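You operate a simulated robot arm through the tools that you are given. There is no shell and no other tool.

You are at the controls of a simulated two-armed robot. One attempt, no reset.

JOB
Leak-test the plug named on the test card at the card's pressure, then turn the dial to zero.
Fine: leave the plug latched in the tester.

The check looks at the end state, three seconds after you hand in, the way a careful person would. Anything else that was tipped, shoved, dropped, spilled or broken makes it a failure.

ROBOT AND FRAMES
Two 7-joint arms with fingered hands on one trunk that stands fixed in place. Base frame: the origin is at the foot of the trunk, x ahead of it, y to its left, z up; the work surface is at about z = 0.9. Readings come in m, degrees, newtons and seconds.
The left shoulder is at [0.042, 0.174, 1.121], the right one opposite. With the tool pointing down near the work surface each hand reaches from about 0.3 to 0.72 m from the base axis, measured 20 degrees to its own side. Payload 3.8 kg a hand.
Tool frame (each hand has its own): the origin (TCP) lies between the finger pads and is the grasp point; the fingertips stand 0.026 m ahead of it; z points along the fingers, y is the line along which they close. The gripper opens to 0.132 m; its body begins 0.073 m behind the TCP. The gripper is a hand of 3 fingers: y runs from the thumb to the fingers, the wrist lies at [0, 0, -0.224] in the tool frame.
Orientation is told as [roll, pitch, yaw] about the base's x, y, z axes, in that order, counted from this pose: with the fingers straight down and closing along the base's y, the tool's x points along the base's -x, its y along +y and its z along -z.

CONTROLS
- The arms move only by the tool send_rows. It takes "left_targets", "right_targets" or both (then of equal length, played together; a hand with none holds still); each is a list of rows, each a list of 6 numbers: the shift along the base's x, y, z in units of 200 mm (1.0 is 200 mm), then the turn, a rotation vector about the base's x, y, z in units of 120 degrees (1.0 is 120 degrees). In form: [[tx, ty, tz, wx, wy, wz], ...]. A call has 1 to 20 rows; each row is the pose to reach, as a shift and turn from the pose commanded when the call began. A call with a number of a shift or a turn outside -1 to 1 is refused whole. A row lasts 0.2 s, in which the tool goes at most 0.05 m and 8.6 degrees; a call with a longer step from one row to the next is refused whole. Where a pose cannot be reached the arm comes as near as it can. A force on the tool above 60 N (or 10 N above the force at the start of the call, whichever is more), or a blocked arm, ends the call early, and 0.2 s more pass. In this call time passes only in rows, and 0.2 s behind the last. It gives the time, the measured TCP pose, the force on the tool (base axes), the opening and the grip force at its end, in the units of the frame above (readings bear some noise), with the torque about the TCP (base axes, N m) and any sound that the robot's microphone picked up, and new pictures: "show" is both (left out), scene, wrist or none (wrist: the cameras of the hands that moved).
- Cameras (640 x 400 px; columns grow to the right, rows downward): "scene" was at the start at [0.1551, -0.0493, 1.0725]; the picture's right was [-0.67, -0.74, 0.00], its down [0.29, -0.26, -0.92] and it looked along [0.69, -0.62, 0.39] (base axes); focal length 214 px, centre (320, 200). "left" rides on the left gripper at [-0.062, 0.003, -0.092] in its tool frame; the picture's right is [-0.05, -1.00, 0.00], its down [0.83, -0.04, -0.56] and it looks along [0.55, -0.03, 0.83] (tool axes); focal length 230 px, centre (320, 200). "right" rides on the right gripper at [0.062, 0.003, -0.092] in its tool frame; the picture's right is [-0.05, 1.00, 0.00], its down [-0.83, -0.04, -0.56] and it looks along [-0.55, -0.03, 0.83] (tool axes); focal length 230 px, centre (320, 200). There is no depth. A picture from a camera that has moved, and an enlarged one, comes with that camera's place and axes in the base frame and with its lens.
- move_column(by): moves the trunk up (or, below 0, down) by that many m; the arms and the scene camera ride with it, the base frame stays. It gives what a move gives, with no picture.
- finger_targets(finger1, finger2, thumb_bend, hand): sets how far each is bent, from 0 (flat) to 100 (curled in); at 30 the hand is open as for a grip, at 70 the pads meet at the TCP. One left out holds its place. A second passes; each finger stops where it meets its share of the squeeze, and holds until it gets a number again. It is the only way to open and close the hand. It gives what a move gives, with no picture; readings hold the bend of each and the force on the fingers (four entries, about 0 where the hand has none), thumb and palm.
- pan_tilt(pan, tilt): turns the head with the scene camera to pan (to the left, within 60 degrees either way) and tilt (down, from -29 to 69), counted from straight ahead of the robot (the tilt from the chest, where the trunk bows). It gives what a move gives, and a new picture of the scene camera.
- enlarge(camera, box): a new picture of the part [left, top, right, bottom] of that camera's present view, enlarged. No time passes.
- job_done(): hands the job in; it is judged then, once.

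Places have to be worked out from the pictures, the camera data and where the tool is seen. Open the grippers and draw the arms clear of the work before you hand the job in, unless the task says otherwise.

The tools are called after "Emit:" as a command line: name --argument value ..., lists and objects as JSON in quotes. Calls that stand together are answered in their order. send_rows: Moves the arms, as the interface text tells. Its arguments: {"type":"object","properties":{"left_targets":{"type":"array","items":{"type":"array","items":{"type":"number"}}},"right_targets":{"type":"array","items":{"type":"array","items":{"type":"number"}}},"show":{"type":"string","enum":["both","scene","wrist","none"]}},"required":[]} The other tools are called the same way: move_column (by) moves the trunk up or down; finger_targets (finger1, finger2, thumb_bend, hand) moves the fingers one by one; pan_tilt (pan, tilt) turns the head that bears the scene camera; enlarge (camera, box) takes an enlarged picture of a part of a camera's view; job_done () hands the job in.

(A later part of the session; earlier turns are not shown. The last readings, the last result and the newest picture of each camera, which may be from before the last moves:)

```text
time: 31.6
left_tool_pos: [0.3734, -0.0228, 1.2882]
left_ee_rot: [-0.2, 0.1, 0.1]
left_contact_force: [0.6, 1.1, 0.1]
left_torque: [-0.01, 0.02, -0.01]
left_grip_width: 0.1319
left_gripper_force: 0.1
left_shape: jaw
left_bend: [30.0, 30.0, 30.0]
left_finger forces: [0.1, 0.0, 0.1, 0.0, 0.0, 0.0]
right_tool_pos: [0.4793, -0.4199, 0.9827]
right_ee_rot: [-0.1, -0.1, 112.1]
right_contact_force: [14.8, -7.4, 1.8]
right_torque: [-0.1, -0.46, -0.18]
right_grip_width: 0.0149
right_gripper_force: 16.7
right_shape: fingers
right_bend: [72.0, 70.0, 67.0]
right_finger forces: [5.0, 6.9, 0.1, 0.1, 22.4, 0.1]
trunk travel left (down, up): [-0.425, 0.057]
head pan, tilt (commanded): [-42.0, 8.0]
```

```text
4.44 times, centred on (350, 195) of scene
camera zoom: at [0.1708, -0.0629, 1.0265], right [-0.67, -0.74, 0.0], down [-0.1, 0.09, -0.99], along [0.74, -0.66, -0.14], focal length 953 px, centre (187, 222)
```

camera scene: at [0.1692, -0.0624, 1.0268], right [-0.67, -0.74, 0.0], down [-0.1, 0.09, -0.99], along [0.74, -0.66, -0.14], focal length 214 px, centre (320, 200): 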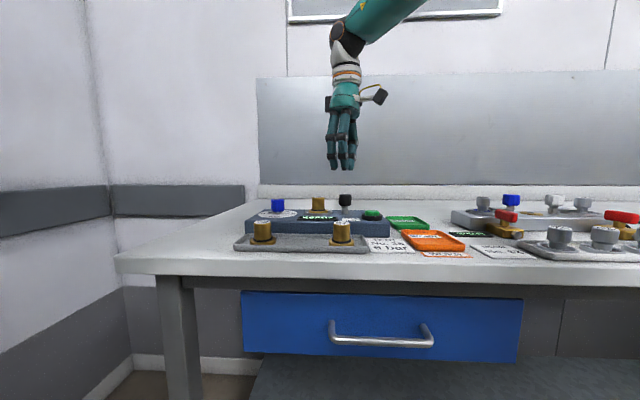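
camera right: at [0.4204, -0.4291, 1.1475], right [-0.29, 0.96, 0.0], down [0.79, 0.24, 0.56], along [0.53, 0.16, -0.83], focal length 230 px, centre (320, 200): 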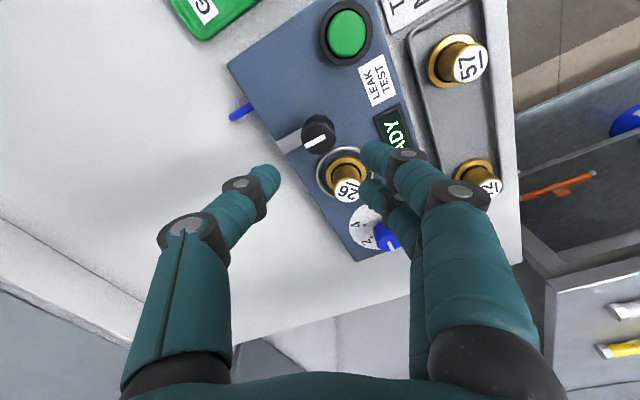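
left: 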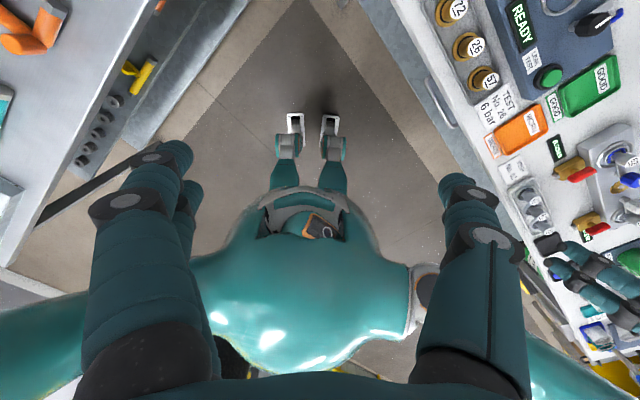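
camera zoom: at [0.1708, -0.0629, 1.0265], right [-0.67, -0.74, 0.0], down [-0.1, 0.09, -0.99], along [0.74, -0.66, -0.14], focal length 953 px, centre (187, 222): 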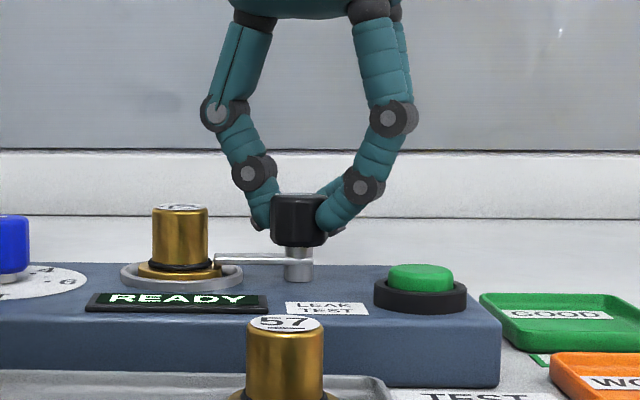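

The pointer line on the knob is now parallel to the tester's long axis and the arm lies over the plug's flange – latched. Opening the hand and rising.

Emit:
finger_targets --hand "right" --finger1 56 --finger2 56 --thumb_bend 57

Emit:
send_rows --right_targets '[[0, 0, 0.05, 0, 0, 0], [0, 0, 0.12, 0, 0, 0], [0, 0, 0.2, 0, 0, 0], [0, 0, 0.3, 0, 0, 0], [0, 0, 0.4, 0, 0, 0]]' --show "both"

Emit:
enlarge --camera "right" --box '[160, 40, 480, 260]'

Emit:
enlarge --camera "scene" --box '[250, 160, 410, 250]'

```text
time: 32.6
left_tool_pos: [0.3708, -0.0218, 1.2877]
left_ee_rot: [-0.2, 0.0, 0.1]
left_contact_force: [0.0, 0.9, -0.2]
left_torque: [0.02, -0.01, 0.03]
left_grip_width: 0.1319
left_gripper_force: 0.0
left_shape: jaw
left_bend: [30.0, 30.0, 30.0]
left_finger forces: [0.0, 0.0, 0.0, 0.0, 0.1, 0.0]
right_tool_pos: [0.477, -0.4188, 0.9827]
right_ee_rot: [0.0, -0.1, 112.0]
right_contact_force: [0.2, -0.4, 0.2]
right_torque: [-0.02, 0.01, 0.0]
right_grip_width: 0.0471
right_gripper_force: 0.0
right_shape: fingers
right_bend: [56.0, 56.0, 56.0]
right_finger forces: [0.0, 0.0, 0.1, 0.0, 0.0, 0.0]
trunk travel left (down, up): [-0.425, 0.057]
head pan, tilt (commanded): [-42.0, 8.0]
```

```text
time: 33.8
left_tool_pos: [0.3704, -0.0224, 1.2876]
left_ee_rot: [-0.1, 0.1, 0.1]
left_contact_force: [0.4, -0.8, 0.4]
left_torque: [-0.01, 0.0, -0.03]
left_grip_width: 0.1318
left_gripper_force: 0.1
left_shape: jaw
left_bend: [30.0, 30.0, 30.0]
left_finger forces: [0.0, 0.0, 0.0, 0.0, 0.0, 0.0]
right_tool_pos: [0.4766, -0.4198, 1.0649]
right_ee_rot: [-0.1, -0.1, 112.1]
right_contact_force: [0.5, 1.3, 0.4]
right_torque: [0.0, -0.02, -0.02]
right_grip_width: 0.0472
right_gripper_force: 0.1
right_shape: fingers
right_bend: [56.0, 56.0, 56.0]
right_finger forces: [0.1, 0.1, 0.0, 0.0, 0.0, 0.0]
trunk travel left (down, up): [-0.425, 0.057]
head pan, tilt (commanded): [-42.0, 8.0]
camera scene: at [0.1693, -0.0622, 1.0268], right [-0.67, -0.74, 0.0], down [-0.1, 0.09, -0.99], along [0.74, -0.66, -0.14], focal length 214 px, centre (320, 200)
camera right: at [0.4965, -0.4768, 1.155], right [-0.94, -0.33, 0.0], down [-0.27, 0.79, 0.56], along [-0.18, 0.53, -0.83], focal length 230 px, centre (320, 200)
```

scene: 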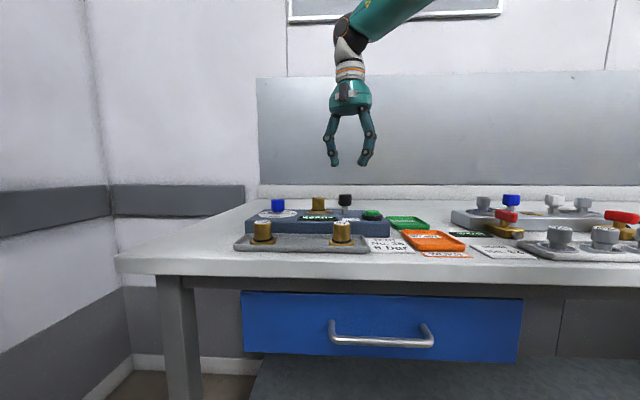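
right: 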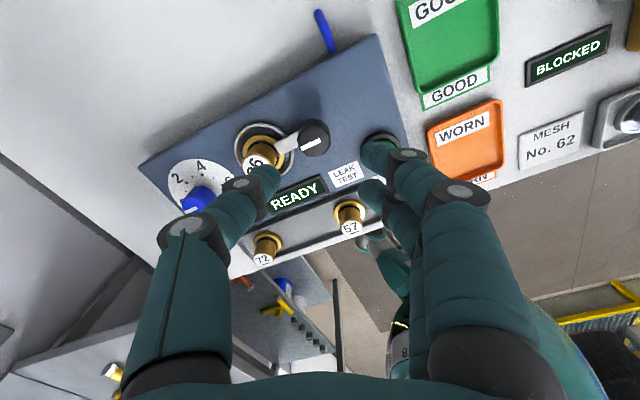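

```text
1.82 times, centred on (320, 150) of right
camera zoom: at [0.4965, -0.4768, 1.155], right [-0.94, -0.33, 0.0], down [-0.27, 0.79, 0.56], along [-0.18, 0.53, -0.83], focal length 418 px, centre (320, 291)
```

zoom: 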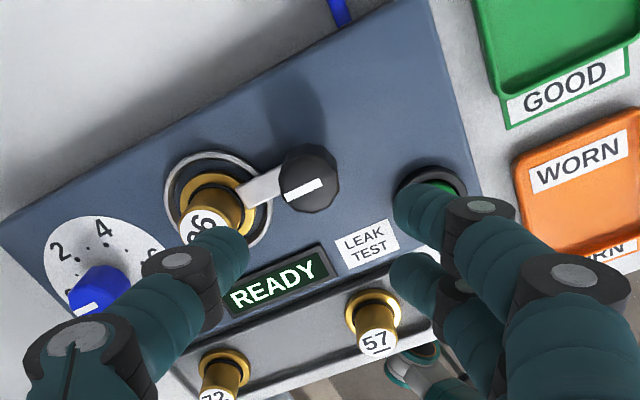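

```text
4.00 times, centred on (330, 205) of scene
camera zoom: at [0.1693, -0.0622, 1.0268], right [-0.67, -0.74, 0.0], down [-0.1, 0.09, -0.99], along [0.74, -0.66, -0.14], focal length 858 px, centre (280, 180)
```

zoom: 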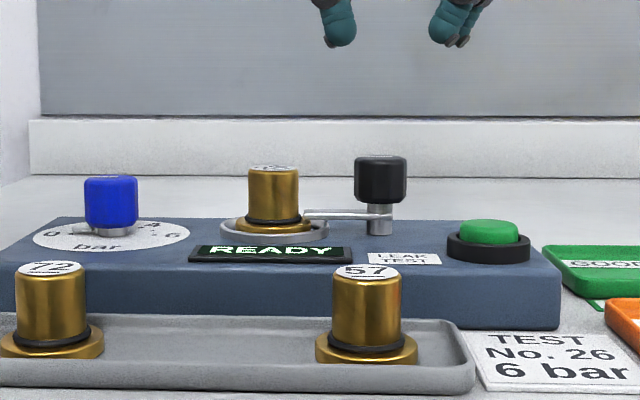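

Latch confirmed: arm lies over plug 26's flange. Next the dial; its axis should be near (0.573,-0.303). I'll move above it at yaw 100 to leave room for the −180° turn.

Emit:
send_rows --right_targets '[[0.08, 0.097, 0, 0, 0, -0.017], [0.16, 0.193, 0, 0, 0, -0.033], [0.24, 0.29, 0, 0, 0, -0.05], [0.32, 0.387, 0, 0, 0, -0.067], [0.4, 0.483, 0, 0, 0, -0.083], [0.48, 0.58, -0.02, 0, 0, -0.1]]' --show "both"

Emit:
enlarge --camera "right" --box '[160, 40, 480, 260]'

Emit:
enlarge --camera "scene" --box '[230, 120, 390, 240]'

```text
time: 35.2
left_tool_pos: [0.3708, -0.0221, 1.2879]
left_ee_rot: [-0.1, 0.0, 0.2]
left_contact_force: [-0.3, -0.7, 0.0]
left_torque: [-0.03, 0.02, 0.01]
left_grip_width: 0.132
left_gripper_force: 0.0
left_shape: jaw
left_bend: [30.0, 30.0, 30.0]
left_finger forces: [0.0, 0.0, 0.0, 0.0, 0.0, 0.0]
right_tool_pos: [0.5466, -0.3275, 1.0598]
right_ee_rot: [-0.1, 0.0, 100.8]
right_contact_force: [-0.5, 0.4, -0.2]
right_torque: [-0.02, -0.01, 0.02]
right_grip_width: 0.0473
right_gripper_force: 0.1
right_shape: fingers
right_bend: [56.0, 56.0, 56.0]
right_finger forces: [0.0, 0.0, 0.0, 0.0, 0.1, 0.0]
right hand out of reach, approached as far as the arm can: row 5, 6
trunk travel left (down, up): [-0.425, 0.057]
head pan, tilt (commanded): [-42.0, 8.0]
camera scene: at [0.1688, -0.0621, 1.0269], right [-0.67, -0.74, 0.0], down [-0.1, 0.09, -0.99], along [0.74, -0.66, -0.14], focal length 214 px, centre (320, 200)
camera right: at [0.555, -0.3879, 1.1508], right [-0.99, -0.13, 0.0], down [-0.11, 0.82, 0.56], along [-0.07, 0.55, -0.83], focal length 230 px, centre (320, 200)
```

scene: 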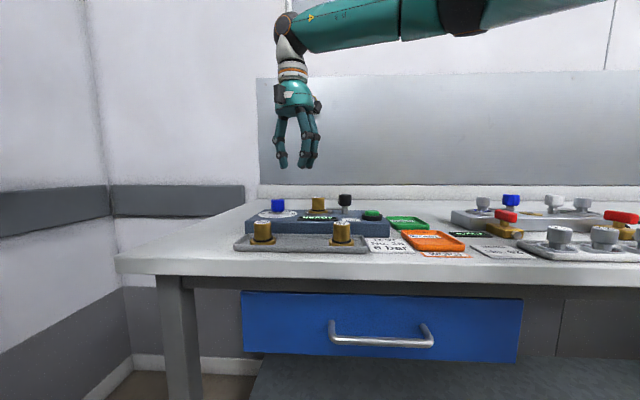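
right: 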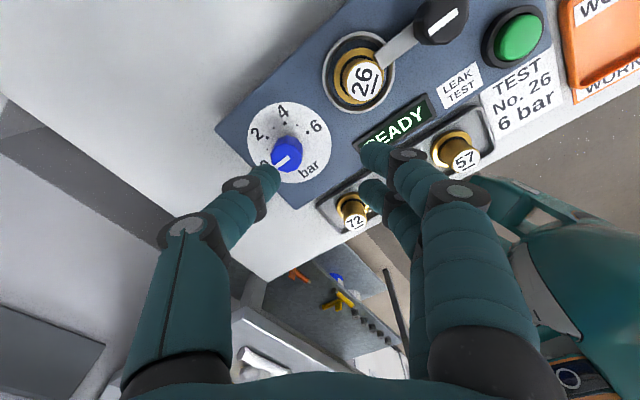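

```text
1.82 times, centred on (320, 150) of right
camera zoom: at [0.555, -0.3879, 1.1508], right [-0.99, -0.13, 0.0], down [-0.11, 0.82, 0.56], along [-0.07, 0.55, -0.83], focal length 418 px, centre (320, 291)
```

zoom: 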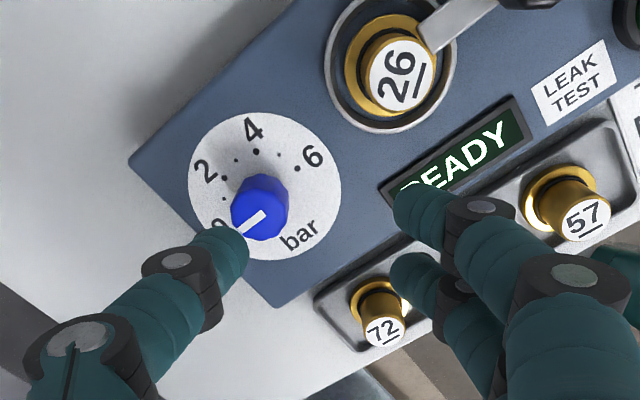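

```text
3.33 times, centred on (310, 180) of scene
camera zoom: at [0.1688, -0.0621, 1.0269], right [-0.67, -0.74, 0.0], down [-0.1, 0.09, -0.99], along [0.74, -0.66, -0.14], focal length 715 px, centre (353, 267)
```

zoom: 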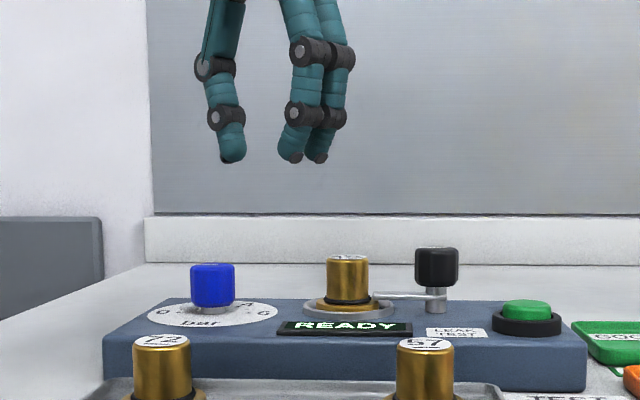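

At yaw 100 the dial is out of the arm's reach, so I'll use smaller yaws there. From this picture the dial axis is about (0.5735,-0.304). Turning the hand back to yaw ~45 and looking at where it ends up.

Emit:
send_rows --right_targets '[[0, 0, 0, 0, 0, -0.065], [0, 0, 0, 0, 0, -0.13], [0, 0, 0, 0, 0, -0.195], [0, 0, 0, 0, 0, -0.26], [0, 0, 0, 0, 0, -0.325], [0, 0, 0, 0, 0, -0.39], [0, 0, 0, 0, 0, -0.455]]' --show "none"

Emit:
enlarge --camera "right" --box '[160, 40, 480, 260]'

```text
time: 36.8
left_tool_pos: [0.3717, -0.0222, 1.2876]
left_ee_rot: [-0.1, 0.0, 0.1]
left_contact_force: [0.7, 0.1, 0.3]
left_torque: [0.02, 0.03, -0.01]
left_grip_width: 0.1319
left_gripper_force: 0.1
left_shape: jaw
left_bend: [30.0, 30.0, 30.0]
left_finger forces: [0.0, 0.1, 0.0, 0.0, 0.1, 0.1]
right_tool_pos: [0.5499, -0.3265, 1.0586]
right_ee_rot: [-0.1, -0.1, 45.3]
right_contact_force: [0.2, 0.6, -0.1]
right_torque: [-0.01, 0.01, 0.0]
right_grip_width: 0.0473
right_gripper_force: 0.1
right_shape: fingers
right_bend: [56.0, 56.0, 56.0]
right_finger forces: [0.1, 0.1, 0.0, 0.0, 0.1, 0.0]
trunk travel left (down, up): [-0.425, 0.057]
head pan, tilt (commanded): [-42.0, 8.0]
```

```text
1.82 times, centred on (320, 150) of right
camera zoom: at [0.5039, -0.3673, 1.1498], right [-0.67, 0.74, 0.0], down [0.61, 0.56, 0.56], along [0.41, 0.38, -0.83], focal length 418 px, centre (320, 291)
```

zoom: 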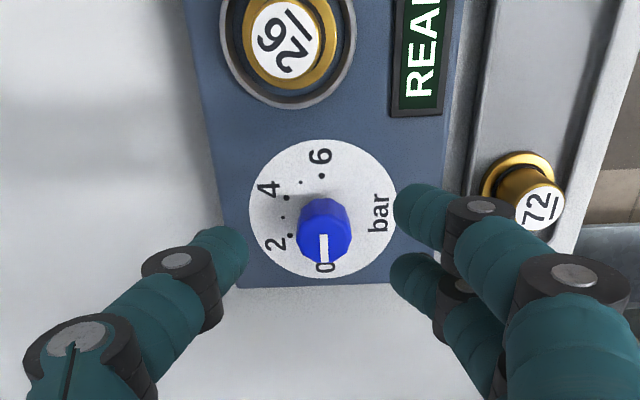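

Position was held at the reachable limit; now at yaw 45 I'll move to the dial axis (0.573,-0.304) and then sweep the yaw in free air to find the usable range.

Emit:
send_rows --right_targets '[[0.03, 0.028, 0, 0, 0, 0], [0.06, 0.056, 0, 0, 0, 0], [0.09, 0.084, 0, 0, 0, 0], [0.12, 0.1125, 0, 0, 0, 0]]' --show "none"

Emit:
send_rows --right_targets '[[0, 0, 0, 0, 0, 0.065], [0, 0, 0, 0, 0, 0.13], [0, 0, 0, 0, 0, 0.195], [0, 0, 0, 0, 0, 0.26]]' --show "none"

```text
time: 37.8
left_tool_pos: [0.3706, -0.0212, 1.2895]
left_ee_rot: [-0.1, 0.0, 0.1]
left_contact_force: [-0.6, -0.2, -0.5]
left_torque: [0.02, -0.01, 0.0]
left_grip_width: 0.1318
left_gripper_force: 0.1
left_shape: jaw
left_bend: [30.0, 30.0, 30.0]
left_finger forces: [0.0, 0.0, 0.1, 0.0, 0.0, 0.0]
right_tool_pos: [0.5524, -0.318, 1.0556]
right_ee_rot: [-0.1, 0.0, 45.6]
right_contact_force: [-0.1, 0.0, 0.2]
right_torque: [-0.01, 0.01, -0.02]
right_grip_width: 0.0474
right_gripper_force: 0.1
right_shape: fingers
right_bend: [56.0, 56.0, 56.0]
right_finger forces: [0.1, 0.1, 0.0, 0.0, 0.0, 0.1]
right hand out of reach, approached as far as the arm can: row 1, 2, 3, 4
trunk travel left (down, up): [-0.425, 0.057]
head pan, tilt (commanded): [-42.0, 8.0]
```

```text
time: 38.8
left_tool_pos: [0.3722, -0.0225, 1.2882]
left_ee_rot: [0.0, 0.0, 0.1]
left_contact_force: [-0.7, 0.6, 0.7]
left_torque: [0.02, -0.01, 0.0]
left_grip_width: 0.1319
left_gripper_force: 0.0
left_shape: jaw
left_bend: [30.0, 30.0, 30.0]
left_finger forces: [0.1, 0.0, 0.0, 0.0, 0.0, 0.1]
right_tool_pos: [0.5524, -0.3221, 1.057]
right_ee_rot: [-0.1, -0.1, 76.8]
right_contact_force: [-0.1, -0.8, -0.8]
right_torque: [0.03, 0.0, 0.0]
right_grip_width: 0.0474
right_gripper_force: 0.2
right_shape: fingers
right_bend: [56.0, 56.0, 56.0]
right_finger forces: [0.1, 0.1, 0.0, 0.0, 0.0, 0.0]
trunk travel left (down, up): [-0.425, 0.057]
head pan, tilt (commanded): [-42.0, 8.0]
```

The limit is reach at this height; raising the trunk and working lower should extend it. I'll raise the trunk 0.05 m (arms ride up, clear of everything).

Emit:
move_column --by 0.05

```text
time: 39.7
left_tool_pos: [0.3725, -0.0212, 1.3373]
left_ee_rot: [-0.1, 0.2, 0.2]
left_contact_force: [1.2, -0.5, 0.7]
left_torque: [0.02, -0.02, -0.01]
left_grip_width: 0.1319
left_gripper_force: 0.1
left_shape: jaw
left_bend: [30.0, 30.0, 30.0]
left_finger forces: [0.0, 0.0, 0.1, 0.0, 0.0, 0.1]
right_tool_pos: [0.5227, -0.3212, 1.2086]
right_ee_rot: [-10.7, -2.6, 77.0]
right_contact_force: [0.3, 0.1, -0.8]
right_torque: [-0.02, 0.01, -0.03]
right_grip_width: 0.0472
right_gripper_force: 0.0
right_shape: fingers
right_bend: [56.0, 56.0, 56.0]
right_finger forces: [0.0, 0.0, 0.0, 0.0, 0.1, 0.0]
trunk travel left (down, up): [-0.475, 0.007]
head pan, tilt (commanded): [-42.0, 8.0]
```

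The right hand rose more than expected and tilted ~11°. It's in free space; I'll check the pose with a small neutral move and pictures.

Emit:
send_rows --right_targets '[[0, 0, 0, 0, 0, 0]]' --show "both"

```text
time: 40.1
left_tool_pos: [0.3712, -0.0224, 1.34]
left_ee_rot: [-0.1, -0.1, 0.1]
left_contact_force: [-0.4, -0.3, 1.3]
left_torque: [-0.01, -0.03, 0.01]
left_grip_width: 0.1319
left_gripper_force: 0.0
left_shape: jaw
left_bend: [30.0, 30.0, 30.0]
left_finger forces: [0.0, 0.0, 0.0, 0.0, 0.1, 0.0]
right_tool_pos: [0.5206, -0.3211, 1.2111]
right_ee_rot: [-11.0, -2.7, 77.0]
right_contact_force: [0.0, -0.8, 0.0]
right_torque: [-0.02, -0.04, -0.03]
right_grip_width: 0.0472
right_gripper_force: 0.1
right_shape: fingers
right_bend: [56.0, 56.0, 56.0]
right_finger forces: [0.0, 0.0, 0.1, 0.0, 0.1, 0.0]
trunk travel left (down, up): [-0.475, 0.007]
head pan, tilt (commanded): [-42.0, 8.0]
camera scene: at [0.1741, -0.0622, 1.0968], right [-0.67, -0.74, 0.0], down [-0.1, 0.09, -0.99], along [0.74, -0.66, -0.14], focal length 214 px, centre (320, 200)
camera right: at [0.4845, -0.379, 1.2957], right [-0.94, 0.28, -0.19], down [0.12, 0.8, 0.59], along [0.32, 0.53, -0.78], focal length 230 px, centre (320, 200)
```

scene: 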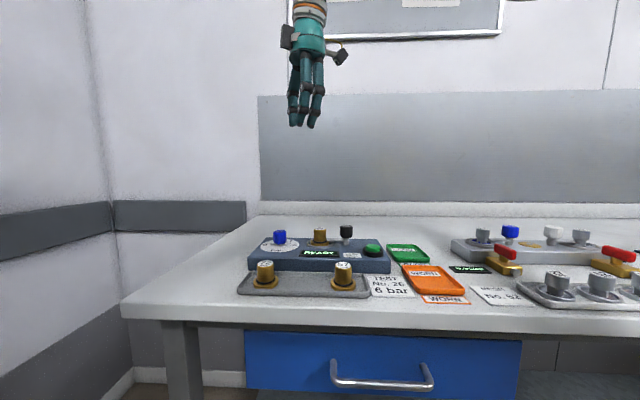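
right: 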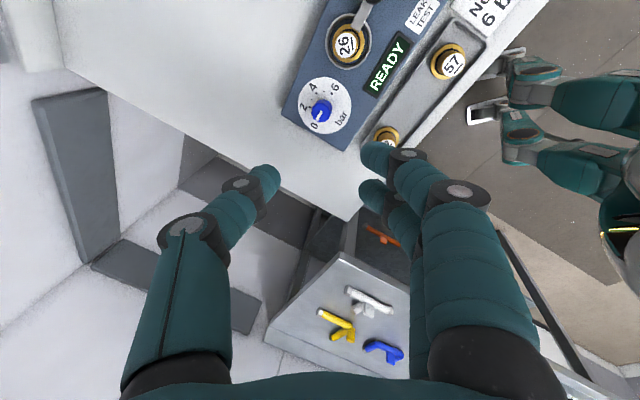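

I'll straighten the hand (≈11° about +y) and bring it down to z≈1.07 near the dial's side, to test reach with the raised trunk.

Emit:
send_rows --right_targets '[[0, 0, -0.12, 0, 0.047, 0], [0, 0, -0.24, 0, 0.094, 0], [0.05, 0.0, -0.36, 0, 0.094, 0], [0.1, 0.02, -0.48, 0, 0.094, 0], [0.15, 0.04, -0.6, 0, 0.094, 0], [0.2, 0.06, -0.7, 0, 0.094, 0]]' --show "both"

```text
time: 41.5
left_tool_pos: [0.3703, -0.0222, 1.3385]
left_ee_rot: [-0.1, 0.1, 0.0]
left_contact_force: [-0.6, -0.2, 0.0]
left_torque: [0.02, 0.0, -0.03]
left_grip_width: 0.1318
left_gripper_force: 0.1
left_shape: jaw
left_bend: [30.0, 30.0, 30.0]
left_finger forces: [0.0, 0.0, 0.0, 0.0, 0.1, 0.0]
right_tool_pos: [0.5037, -0.3301, 1.0759]
right_ee_rot: [0.1, -0.2, 76.7]
right_contact_force: [0.9, 0.8, 0.0]
right_torque: [-0.02, 0.01, -0.02]
right_grip_width: 0.0473
right_gripper_force: 0.0
right_shape: fingers
right_bend: [56.0, 56.0, 56.0]
right_finger forces: [0.0, 0.0, 0.0, 0.1, 0.0, 0.1]
right hand out of reach, approached as far as the arm can: row 1, 2, 3, 4, 5, 6
trunk travel left (down, up): [-0.475, 0.007]
head pan, tilt (commanded): [-42.0, 8.0]
camera scene: at [0.1748, -0.0625, 1.0965], right [-0.67, -0.74, 0.0], down [-0.1, 0.09, -0.99], along [0.74, -0.66, -0.14], focal length 214 px, centre (320, 200)
camera right: at [0.4854, -0.3885, 1.1664], right [-0.96, 0.28, 0.0], down [0.23, 0.8, 0.56], along [0.16, 0.54, -0.83], focal length 230 px, centre (320, 200)
```

scene: 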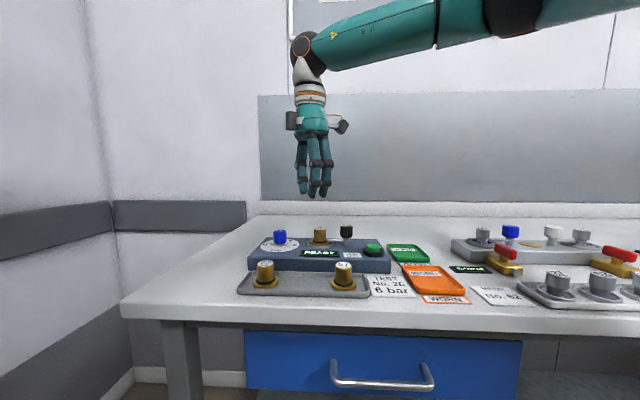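
right: 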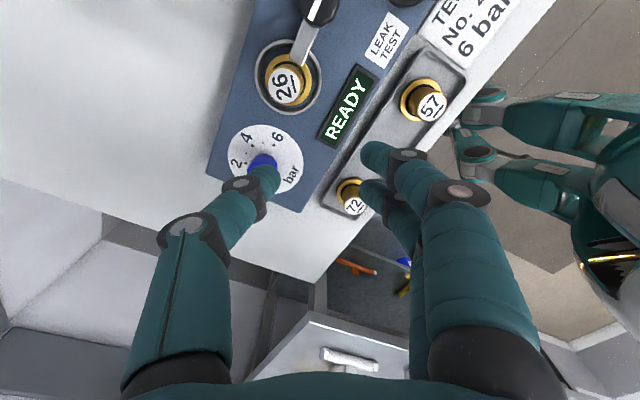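

Reach shrank at this yaw, so it's a wrist-limit at large positive yaw. I'll turn to yaw 0 here and then test reaching out to the dial.

Emit:
send_rows --right_targets '[[0, 0, 0, 0, 0, -0.065], [0, 0, 0, 0, 0, -0.13], [0, 0, 0, 0, 0, -0.195], [0, 0, 0, 0, 0, -0.26], [0, 0, 0, 0, 0, -0.325], [0, 0, 0, 0, 0, -0.39], [0, 0, 0, 0, 0, -0.455], [0, 0, 0, 0, 0, -0.52], [0, 0, 0, 0, 0, -0.585], [0, 0, 0, 0, 0, -0.64]]' --show "none"

Emit:
send_rows --right_targets '[[0.07, 0.03, 0, 0, 0, 0], [0.14, 0.06, 0, 0, 0, 0], [0.21, 0.09, -0.02, 0, 0, 0], [0.28, 0.11, -0.04, 0, 0, 0], [0.345, 0.13, -0.05, 0, 0, 0]]' --show "both"

```text
time: 43.7
left_tool_pos: [0.3722, -0.0215, 1.3387]
left_ee_rot: [0.0, 0.1, 0.1]
left_contact_force: [0.2, 0.7, 0.3]
left_torque: [-0.02, 0.0, 0.01]
left_grip_width: 0.132
left_gripper_force: 0.0
left_shape: jaw
left_bend: [30.0, 30.0, 30.0]
left_finger forces: [0.0, 0.0, 0.0, 0.0, 0.0, 0.1]
right_tool_pos: [0.5015, -0.3323, 1.0729]
right_ee_rot: [0.0, -0.1, -0.1]
right_contact_force: [0.2, -0.2, 0.2]
right_torque: [-0.02, -0.02, -0.01]
right_grip_width: 0.0474
right_gripper_force: 0.1
right_shape: fingers
right_bend: [56.0, 56.0, 56.0]
right_finger forces: [0.1, 0.1, 0.0, 0.0, 0.0, 0.0]
trunk travel left (down, up): [-0.475, 0.007]
head pan, tilt (commanded): [-42.0, 8.0]
```

```text
time: 44.9
left_tool_pos: [0.3703, -0.0217, 1.3379]
left_ee_rot: [0.0, 0.0, 0.2]
left_contact_force: [-0.1, 0.0, 0.2]
left_torque: [-0.02, -0.01, 0.01]
left_grip_width: 0.1317
left_gripper_force: 0.0
left_shape: jaw
left_bend: [30.0, 30.0, 30.0]
left_finger forces: [0.0, 0.1, 0.0, 0.0, 0.0, 0.0]
right_tool_pos: [0.5041, -0.3302, 1.0677]
right_ee_rot: [0.1, -0.1, -0.2]
right_contact_force: [0.7, 0.1, -0.3]
right_torque: [0.02, -0.02, 0.0]
right_grip_width: 0.0474
right_gripper_force: 0.0
right_shape: fingers
right_bend: [56.0, 56.0, 56.0]
right_finger forces: [0.0, 0.0, 0.0, 0.1, 0.0, 0.0]
right hand out of reach, approached as far as the arm can: row 1, 2, 3, 4, 5
trunk travel left (down, up): [-0.475, 0.007]
head pan, tilt (commanded): [-42.0, 8.0]
camera scene: at [0.1749, -0.0623, 1.0965], right [-0.67, -0.74, 0.0], down [-0.1, 0.09, -0.99], along [0.74, -0.66, -0.14], focal length 214 px, centre (320, 200)
camera right: at [0.4408, -0.3251, 1.1584], right [0.05, 1.0, 0.0], down [0.83, -0.05, 0.56], along [0.56, -0.03, -0.83], focal length 230 px, centre (320, 200)
```

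scene: 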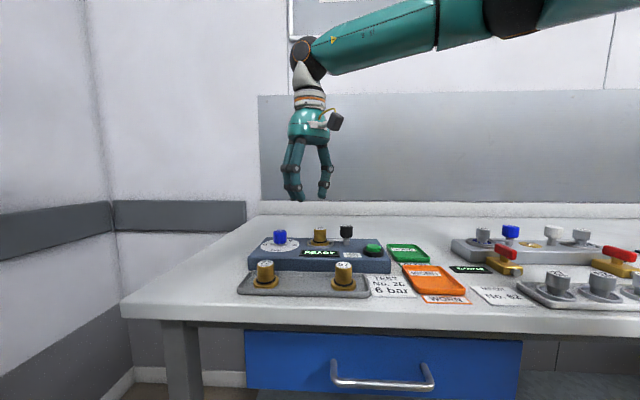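
right: 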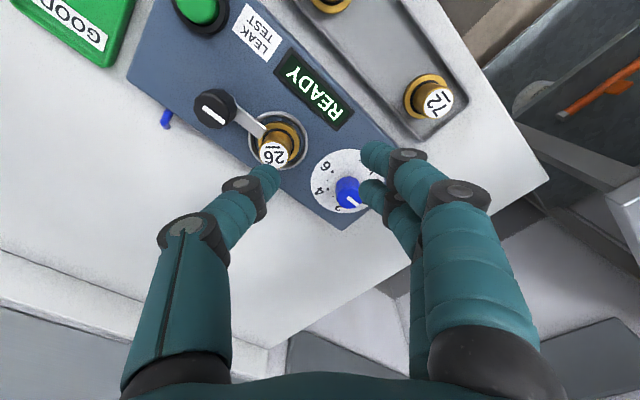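

The limit here is independent of yaw, so I suspect arm posture/trunk height. I'll draw the hand back to a comfortable spot, then put the trunk back down to where reach was better.

Emit:
send_rows --right_targets '[[-0.08, 0, 0.08, 0, 0, 0], [-0.18, 0, 0.18, 0, 0, 0], [-0.3, 0, 0.3, 0, 0, 0], [-0.42, 0, 0.42, 0, 0, 0], [-0.54, 0, 0.54, 0, 0, 0], [-0.66, 0, 0.64, 0, 0, 0]]' --show "none"

Emit:
move_column --by -0.05

Emit:
send_rows --right_targets '[[0, 0, 0, 0, 0, 0]]' --show "both"

```text
time: 46.3
left_tool_pos: [0.3708, -0.0219, 1.3398]
left_ee_rot: [0.0, -0.2, 0.0]
left_contact_force: [-0.3, 0.1, 0.5]
left_torque: [0.0, -0.01, 0.01]
left_grip_width: 0.1321
left_gripper_force: 0.0
left_shape: jaw
left_bend: [30.0, 30.0, 30.0]
left_finger forces: [0.0, 0.1, 0.0, 0.0, 0.1, 0.0]
right_tool_pos: [0.3719, -0.33, 1.1991]
right_ee_rot: [-0.1, -0.1, -0.2]
right_contact_force: [-0.6, 0.3, -0.7]
right_torque: [0.01, -0.02, 0.0]
right_grip_width: 0.0478
right_gripper_force: 0.1
right_shape: fingers
right_bend: [56.0, 56.0, 56.0]
right_finger forces: [0.0, 0.0, 0.1, 0.0, 0.2, 0.1]
trunk travel left (down, up): [-0.475, 0.007]
head pan, tilt (commanded): [-42.0, 8.0]
```

```text
time: 47.2
left_tool_pos: [0.3696, -0.0222, 1.2881]
left_ee_rot: [-0.2, 0.0, 0.1]
left_contact_force: [-1.2, -0.4, 0.5]
left_torque: [0.01, -0.04, 0.02]
left_grip_width: 0.1319
left_gripper_force: 0.0
left_shape: jaw
left_bend: [30.0, 30.0, 30.0]
left_finger forces: [0.1, 0.0, 0.1, 0.1, 0.0, 0.0]
right_tool_pos: [0.3717, -0.3302, 1.1488]
right_ee_rot: [0.0, -0.1, 0.0]
right_contact_force: [-0.3, 0.1, -0.6]
right_torque: [-0.03, -0.03, -0.03]
right_grip_width: 0.0475
right_gripper_force: 0.1
right_shape: fingers
right_bend: [56.0, 56.0, 56.0]
right_finger forces: [0.0, 0.0, 0.0, 0.1, 0.1, 0.0]
trunk travel left (down, up): [-0.425, 0.057]
head pan, tilt (commanded): [-42.0, 8.0]
```

```text
time: 47.6
left_tool_pos: [0.3715, -0.0223, 1.2891]
left_ee_rot: [-0.1, 0.0, 0.1]
left_contact_force: [0.4, -0.7, -0.2]
left_torque: [0.01, -0.03, 0.05]
left_grip_width: 0.1318
left_gripper_force: 0.1
left_shape: jaw
left_bend: [30.0, 30.0, 30.0]
left_finger forces: [0.0, 0.0, 0.0, 0.1, 0.0, 0.0]
right_tool_pos: [0.3735, -0.3304, 1.1487]
right_ee_rot: [0.0, -0.1, -0.2]
right_contact_force: [-0.1, 0.1, -0.9]
right_torque: [-0.03, 0.0, -0.02]
right_grip_width: 0.0472
right_gripper_force: 0.2
right_shape: fingers
right_bend: [56.0, 56.0, 56.0]
right_finger forces: [0.1, 0.1, 0.0, 0.0, 0.0, 0.1]
trunk travel left (down, up): [-0.425, 0.057]
head pan, tilt (commanded): [-42.0, 8.0]
camera scene: at [0.1693, -0.0622, 1.0267], right [-0.67, -0.74, 0.0], down [-0.1, 0.09, -0.99], along [0.74, -0.66, -0.14], focal length 214 px, centre (320, 200)
camera right: at [0.3104, -0.3257, 1.2387], right [0.05, 1.0, 0.0], down [0.83, -0.04, 0.56], along [0.56, -0.03, -0.83], focal length 230 px, centre (320, 200)
```

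scene: 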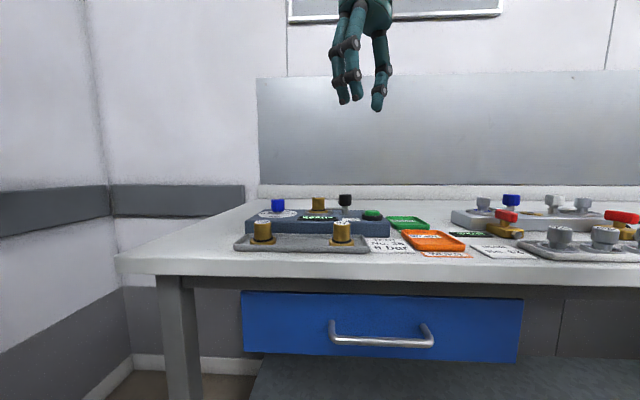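
right: 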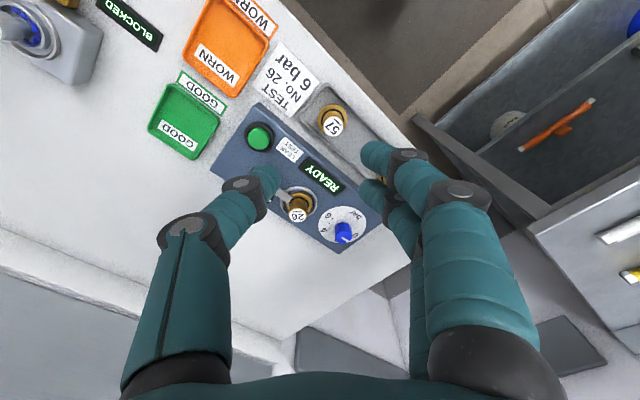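

The posture is normal again at the original trunk height. I'll approach the dial again from this side at yaw 0 and see how far the arm gets.

Emit:
send_rows --right_targets '[[0.12, 0.03, -0.06, 0, 0, 0], [0.25, 0.05, -0.13, 0, 0, 0], [0.38, 0.07, -0.2, 0, 0, 0], [0.5, 0.09, -0.28, 0, 0, 0], [0.6, 0.1, -0.36, 0, 0, 0], [0.7, 0.11, -0.44, 0, 0, 0], [0.8, 0.12, -0.5, 0, 0, 0], [0.9, 0.13, -0.54, 0, 0, 0], [1.0, 0.13, -0.55, 0, 0, 0]]' --show "both"

```text
time: 49.6
left_tool_pos: [0.3718, -0.0213, 1.2881]
left_ee_rot: [-0.1, 0.0, 0.2]
left_contact_force: [-0.1, -0.2, -0.2]
left_torque: [-0.02, 0.02, -0.01]
left_grip_width: 0.1317
left_gripper_force: 0.0
left_shape: jaw
left_bend: [30.0, 30.0, 30.0]
left_finger forces: [0.0, 0.1, 0.1, 0.0, 0.0, 0.0]
right_tool_pos: [0.543, -0.3051, 1.0432]
right_ee_rot: [0.0, -0.1, -0.2]
right_contact_force: [-1.1, -0.6, 0.2]
right_torque: [-0.01, -0.02, 0.0]
right_grip_width: 0.0475
right_gripper_force: 0.1
right_shape: fingers
right_bend: [56.0, 56.0, 56.0]
right_finger forces: [0.1, 0.1, 0.0, 0.0, 0.0, 0.0]
right hand out of reach, approached as far as the arm can: row 8, 9
trunk travel left (down, up): [-0.425, 0.057]
head pan, tilt (commanded): [-42.0, 8.0]
camera scene: at [0.1693, -0.0622, 1.0268], right [-0.67, -0.74, 0.0], down [-0.1, 0.09, -0.99], along [0.74, -0.66, -0.14], focal length 214 px, centre (320, 200)
camera right: at [0.481, -0.3009, 1.1349], right [0.06, 1.0, 0.0], down [0.83, -0.05, 0.56], along [0.56, -0.03, -0.83], focal length 230 px, centre (320, 200)
```

scene: 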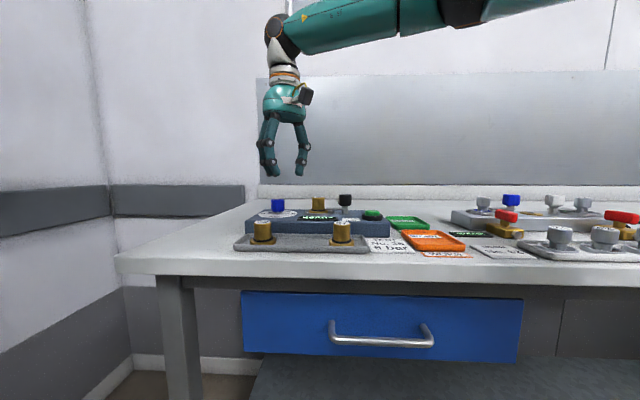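
right: 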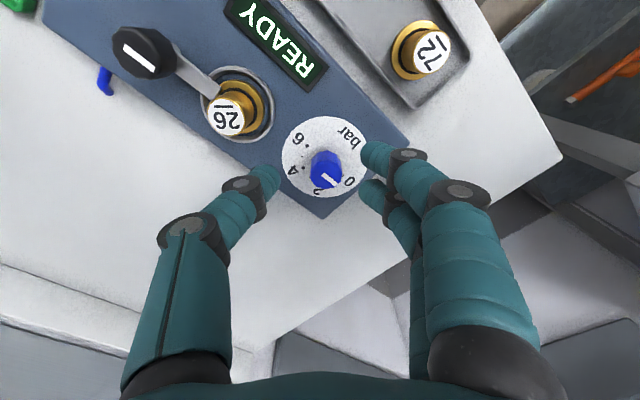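

Reach here grows with height relative to the shoulder, so lowering the trunk should help. I'll back the hand off and up, lower the trunk 0.10 m, and test again.

Emit:
send_rows --right_targets '[[-0.1, 0, 0.1, 0, 0, 0], [-0.22, 0, 0.22, 0, 0, 0], [-0.35, 0, 0.35, 0, 0, 0], [-0.48, 0, 0.48, 0, 0, 0], [-0.6, 0, 0.6, 0, 0, 0]]' --show "none"

Emit:
move_column --by -0.1

Emit:
send_rows --right_targets '[[0, 0, 0, 0, 0, 0]]' --show "both"

```text
time: 50.8
left_tool_pos: [0.3706, -0.021, 1.289]
left_ee_rot: [0.0, 0.0, 0.1]
left_contact_force: [-0.1, -0.6, 0.4]
left_torque: [0.03, 0.0, 0.0]
left_grip_width: 0.1319
left_gripper_force: 0.1
left_shape: jaw
left_bend: [30.0, 30.0, 30.0]
left_finger forces: [0.1, 0.0, 0.0, 0.0, 0.1, 0.0]
right_tool_pos: [0.421, -0.3023, 1.1625]
right_ee_rot: [0.1, 0.0, -0.1]
right_contact_force: [-0.1, 0.6, -0.4]
right_torque: [0.04, -0.02, 0.01]
right_grip_width: 0.0473
right_gripper_force: 0.0
right_shape: fingers
right_bend: [56.0, 56.0, 56.0]
right_finger forces: [0.1, 0.0, 0.0, 0.0, 0.1, 0.0]
trunk travel left (down, up): [-0.425, 0.057]
head pan, tilt (commanded): [-42.0, 8.0]
```

```text
time: 52.1
left_tool_pos: [0.37, -0.0216, 1.19]
left_ee_rot: [-0.1, -0.2, 0.1]
left_contact_force: [0.2, -0.8, -0.6]
left_torque: [-0.02, 0.0, -0.04]
left_grip_width: 0.1319
left_gripper_force: 0.0
left_shape: jaw
left_bend: [30.0, 30.0, 30.0]
left_finger forces: [0.0, 0.1, 0.0, 0.0, 0.0, 0.0]
right_tool_pos: [0.4233, -0.3039, 1.0648]
right_ee_rot: [0.2, -0.1, -0.1]
right_contact_force: [0.6, 0.3, 0.7]
right_torque: [0.05, 0.02, -0.02]
right_grip_width: 0.0473
right_gripper_force: 0.1
right_shape: fingers
right_bend: [56.0, 56.0, 56.0]
right_finger forces: [0.1, 0.0, 0.0, 0.1, 0.0, 0.1]
trunk travel left (down, up): [-0.325, 0.157]
head pan, tilt (commanded): [-42.0, 8.0]
```

```text
time: 52.5
left_tool_pos: [0.3712, -0.0207, 1.189]
left_ee_rot: [-0.1, 0.0, 0.1]
left_contact_force: [0.1, 0.2, 0.3]
left_torque: [0.02, 0.01, -0.04]
left_grip_width: 0.132
left_gripper_force: 0.1
left_shape: jaw
left_bend: [30.0, 30.0, 30.0]
left_finger forces: [0.0, 0.0, 0.1, 0.0, 0.0, 0.0]
right_tool_pos: [0.4231, -0.3039, 1.0643]
right_ee_rot: [-0.1, -0.2, 0.0]
right_contact_force: [0.9, -0.2, 0.4]
right_torque: [-0.01, -0.01, -0.02]
right_grip_width: 0.0473
right_gripper_force: 0.1
right_shape: fingers
right_bend: [56.0, 56.0, 56.0]
right_finger forces: [0.1, 0.0, 0.0, 0.1, 0.0, 0.0]
trunk travel left (down, up): [-0.325, 0.157]
head pan, tilt (commanded): [-42.0, 8.0]
camera scene: at [0.1552, -0.0623, 0.9125], right [-0.67, -0.74, 0.0], down [-0.1, 0.09, -0.99], along [0.74, -0.66, -0.14], focal length 214 px, centre (320, 200)
camera right: at [0.3609, -0.2998, 1.1545], right [0.05, 1.0, 0.0], down [0.83, -0.04, 0.56], along [0.56, -0.03, -0.83], focal length 230 px, centre (320, 200)
```

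scene: 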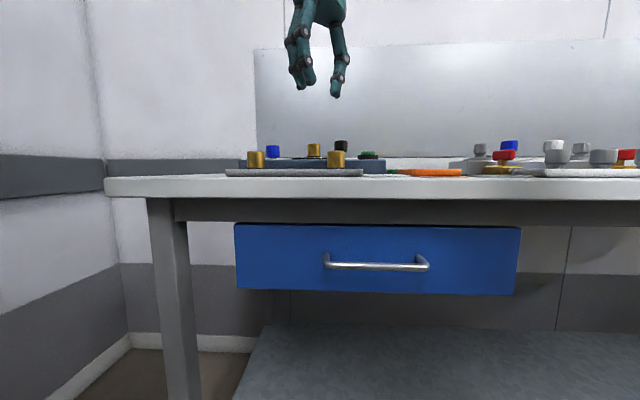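
right: 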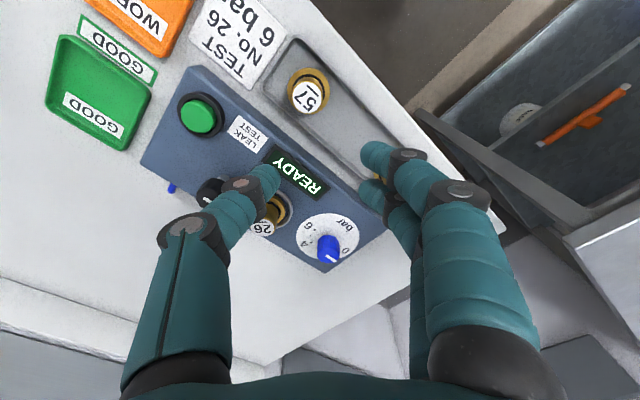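

Now testing the reach to the dial axis with the lowered trunk, staying above the knobs.

Emit:
send_rows --right_targets '[[0.12, 0, -0.02, 0, 0, 0], [0.25, 0, -0.04, 0, 0, 0], [0.38, 0, -0.06, 0, 0, 0], [0.5, 0, -0.08, 0, 0, 0], [0.62, 0, -0.1, 0, 0, 0], [0.745, 0, -0.12, 0, 0, 0]]' --show "both"

```text
time: 54.0
left_tool_pos: [0.3709, -0.0226, 1.1884]
left_ee_rot: [0.0, 0.0, 0.1]
left_contact_force: [0.0, 0.1, 0.8]
left_torque: [0.01, -0.03, -0.05]
left_grip_width: 0.132
left_gripper_force: 0.0
left_shape: jaw
left_bend: [30.0, 30.0, 30.0]
left_finger forces: [0.0, 0.1, 0.0, 0.0, 0.0, 0.0]
right_tool_pos: [0.5599, -0.3105, 1.0384]
right_ee_rot: [-0.1, -0.1, -0.2]
right_contact_force: [-0.2, -0.2, 0.8]
right_torque: [-0.01, -0.04, -0.02]
right_grip_width: 0.0477
right_gripper_force: 0.1
right_shape: fingers
right_bend: [56.0, 56.0, 56.0]
right_finger forces: [0.1, 0.0, 0.1, 0.0, 0.0, 0.0]
right hand out of reach, approached as far as the arm can: row 6
trunk travel left (down, up): [-0.325, 0.157]
head pan, tilt (commanded): [-42.0, 8.0]
camera scene: at [0.1549, -0.0625, 0.9125], right [-0.67, -0.74, 0.0], down [-0.1, 0.09, -0.99], along [0.74, -0.66, -0.14], focal length 214 px, centre (320, 200)
camera right: at [0.4977, -0.3056, 1.129], right [0.06, 1.0, 0.0], down [0.83, -0.05, 0.56], along [0.56, -0.03, -0.83], focal length 230 px, centre (320, 200)
```

scene: 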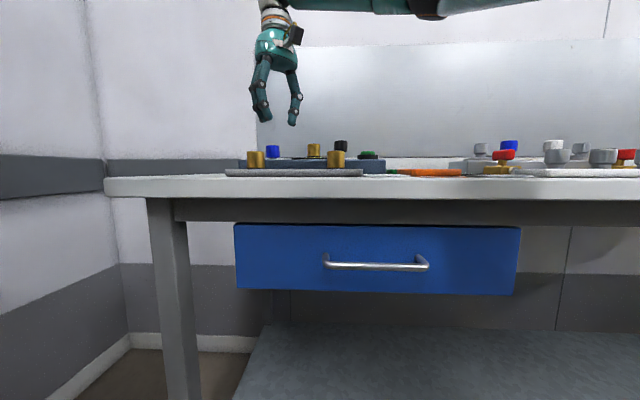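
right: 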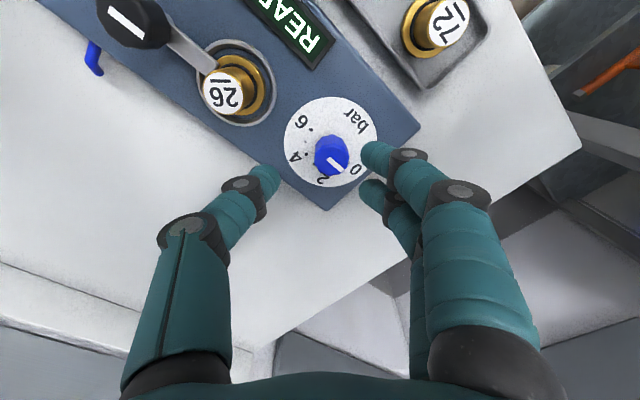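

Lowered trunk got within ~1.5 cm. Leaning the fingers outward (wrist closer to the robot) should cover the rest; testing a 12° outward tilt toward the dial axis (0.572,-0.302), still above the knob.

Emit:
send_rows --right_targets '[[0, 0, 0, -0.012, -0.049, 0], [0, 0, 0, -0.024, -0.097, 0], [0.03, 0.02, -0.04, -0.024, -0.097, 0], [0.06, 0.0425, -0.09, -0.024, -0.097, 0]]' --show "wrist"

```text
time: 55.0
left_tool_pos: [0.3707, -0.0224, 1.1883]
left_ee_rot: [-0.1, 0.0, 0.2]
left_contact_force: [-0.1, 0.4, 0.5]
left_torque: [0.0, -0.03, 0.03]
left_grip_width: 0.1321
left_gripper_force: 0.0
left_shape: jaw
left_bend: [30.0, 30.0, 30.0]
left_finger forces: [0.0, 0.0, 0.0, 0.0, 0.0, 0.1]
right_tool_pos: [0.5723, -0.3018, 1.0206]
right_ee_rot: [-2.9, -11.8, 0.1]
right_contact_force: [-0.7, -0.2, 0.2]
right_torque: [-0.01, -0.03, 0.0]
right_grip_width: 0.0479
right_gripper_force: 0.1
right_shape: fingers
right_bend: [56.0, 56.0, 56.0]
right_finger forces: [0.1, 0.1, 0.0, 0.1, 0.0, 0.0]
trunk travel left (down, up): [-0.325, 0.157]
head pan, tilt (commanded): [-42.0, 8.0]
camera right: at [0.4921, -0.2927, 1.097], right [0.06, 1.0, -0.04], down [0.7, -0.01, 0.71], along [0.71, -0.07, -0.7], focal length 230 px, centre (320, 200)
```

right: 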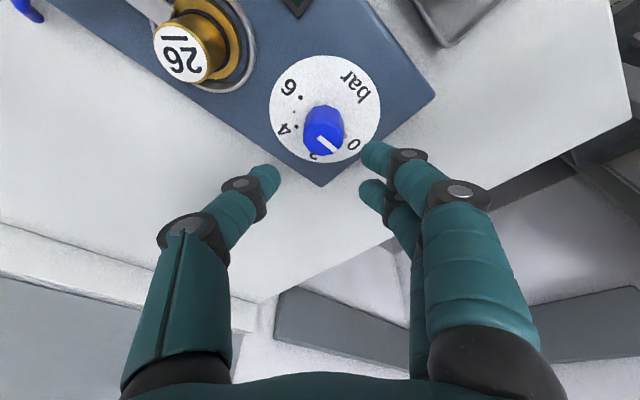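

With the tilt the dial is within reach. Now I'll test in free air how far the hand can roll about its own axis in the negative direction (needed for 0→6).

Emit:
send_rows --right_targets '[[0, 0, 0.02, 0.0138, -0.0034, -0.0668], [0, 0, 0.02, 0.0275, -0.0068, -0.1336], [0, 0, 0.02, 0.0413, -0.0102, -0.2004], [0, 0, 0.02, 0.0551, -0.0136, -0.2671], [0, 0, 0.02, 0.0689, -0.017, -0.3339], [0, 0, 0.02, 0.0826, -0.0204, -0.4007], [0, 0, 0.02, 0.0964, -0.0238, -0.4675], [0, 0, 0.02, 0.1102, -0.0272, -0.5343], [0, 0, 0.02, 0.124, -0.0306, -0.6011], [0, 0, 0.02, 0.1377, -0.034, -0.6678], [0, 0, 0.02, 0.1514, -0.0374, -0.7345]]' --show "wrist"

```text
time: 57.4
left_tool_pos: [0.3702, -0.0221, 1.1892]
left_ee_rot: [-0.1, 0.0, 0.1]
left_contact_force: [-0.7, -0.2, -0.2]
left_torque: [0.03, 0.02, 0.02]
left_grip_width: 0.1318
left_gripper_force: 0.0
left_shape: jaw
left_bend: [30.0, 30.0, 30.0]
left_finger forces: [0.0, 0.0, 0.0, 0.0, 0.0, 0.0]
right_tool_pos: [0.5741, -0.4591, 1.0147]
right_ee_rot: [11.7, -0.8, -87.8]
right_contact_force: [-0.2, 0.2, -0.5]
right_torque: [0.05, -0.04, 0.01]
right_grip_width: 0.0479
right_gripper_force: 0.1
right_shape: fingers
right_bend: [56.0, 56.0, 56.0]
right_finger forces: [0.0, 0.0, 0.0, 0.0, 0.1, 0.0]
right hand out of reach, approached as far as the arm can: row 7, 8, 9, 10, 11
trunk travel left (down, up): [-0.325, 0.157]
head pan, tilt (commanded): [-42.0, 8.0]
camera right: at [0.5549, -0.3968, 1.1039], right [0.98, -0.01, 0.2], down [-0.12, -0.83, 0.55], along [0.16, -0.56, -0.81], focal length 230 px, centre (320, 200)
```

right: 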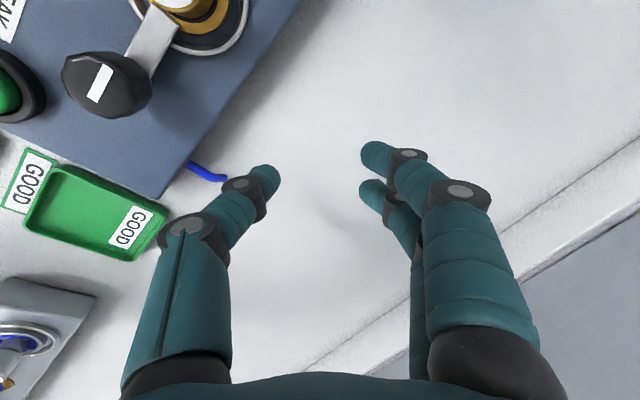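

The arm can't roll past about −48° at the dial (the hand slid sideways in free air, nothing touched). So I'll use two grips of ~90° each in the +80…−10° range. Returning above the dial now.

Emit:
send_rows --right_targets '[[-0.001, 0.04, 0.08, -0.0138, 0.0034, 0.0668], [-0.002, 0.09, 0.12, -0.0275, 0.0068, 0.1336], [-0.003, 0.15, 0.14, -0.0413, 0.0102, 0.2004], [-0.004, 0.22, 0.14, -0.0551, 0.0136, 0.2671], [-0.005, 0.3, 0.14, -0.0689, 0.017, 0.3339], [-0.006, 0.38, 0.14, -0.0826, 0.0204, 0.4007], [-0.007, 0.46, 0.14, -0.0964, 0.0238, 0.4675], [-0.008, 0.54, 0.14, -0.1102, 0.0272, 0.5343], [-0.009, 0.62, 0.14, -0.124, 0.0306, 0.6011], [-0.01, 0.7, 0.13, -0.1377, 0.034, 0.6678], [-0.01, 0.785, 0.1, -0.1514, 0.0374, 0.7345]]' --show "none"

Emit:
send_rows --right_targets '[[0, 0, 0, -0.0138, 0.0034, 0.0668], [0, 0, 0, -0.0275, 0.0068, 0.1336], [0, 0, 0, -0.0413, 0.0102, 0.2004], [0, 0, 0, -0.0551, 0.0136, 0.2671], [0, 0, 0, -0.0689, 0.017, 0.3339], [0, 0, 0, -0.0826, 0.0204, 0.4007], [0, 0, 0, -0.0964, 0.0238, 0.4675], [0, 0, 0, -0.1102, 0.0272, 0.5343], [0, 0, 0, -0.124, 0.0306, 0.6011], [0, 0, 0, -0.1377, 0.034, 0.6678]]' --show "wrist"

```text
time: 59.8
left_tool_pos: [0.3703, -0.0207, 1.1879]
left_ee_rot: [-0.1, 0.1, 0.0]
left_contact_force: [0.4, -0.8, 0.3]
left_torque: [0.0, 0.0, -0.01]
left_grip_width: 0.1317
left_gripper_force: 0.0
left_shape: jaw
left_bend: [30.0, 30.0, 30.0]
left_finger forces: [0.0, 0.1, 0.0, 0.1, 0.0, 0.0]
right_tool_pos: [0.5732, -0.3039, 1.0353]
right_ee_rot: [-3.1, -9.1, 2.5]
right_contact_force: [-0.1, 0.0, 0.7]
right_torque: [0.02, 0.02, -0.01]
right_grip_width: 0.0476
right_gripper_force: 0.1
right_shape: fingers
right_bend: [56.0, 56.0, 56.0]
right_finger forces: [0.1, 0.0, 0.0, 0.0, 0.1, 0.0]
trunk travel left (down, up): [-0.325, 0.157]
head pan, tilt (commanded): [-42.0, 8.0]
```

```text
time: 62.0
left_tool_pos: [0.3715, -0.0217, 1.1884]
left_ee_rot: [-0.1, 0.0, 0.1]
left_contact_force: [0.5, -1.1, 0.3]
left_torque: [0.0, 0.01, -0.03]
left_grip_width: 0.1319
left_gripper_force: 0.0
left_shape: jaw
left_bend: [30.0, 30.0, 30.0]
left_finger forces: [0.0, 0.1, 0.0, 0.0, 0.1, 0.0]
right_tool_pos: [0.5744, -0.3029, 1.0357]
right_ee_rot: [-11.8, 4.0, 83.7]
right_contact_force: [0.4, -0.6, -0.1]
right_torque: [0.0, 0.0, 0.03]
right_grip_width: 0.0478
right_gripper_force: 0.0
right_shape: fingers
right_bend: [56.0, 56.0, 56.0]
right_finger forces: [0.1, 0.0, 0.0, 0.0, 0.0, 0.0]
trunk travel left (down, up): [-0.325, 0.157]
head pan, tilt (commanded): [-42.0, 8.0]
camera right: at [0.5462, -0.3549, 1.1277], right [-0.97, 0.14, -0.21], down [0.02, 0.87, 0.49], along [0.25, 0.47, -0.85], focal length 230 px, centre (320, 200)
```

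right: 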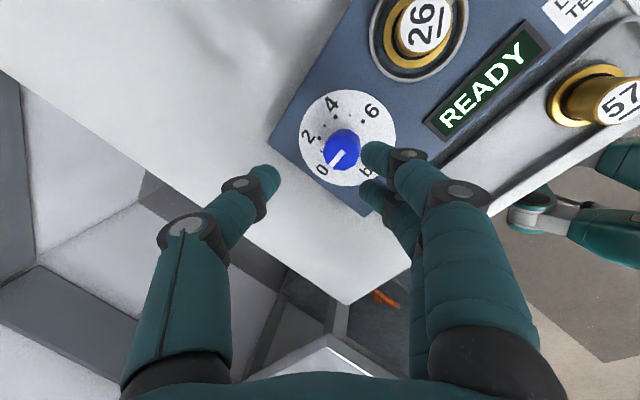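

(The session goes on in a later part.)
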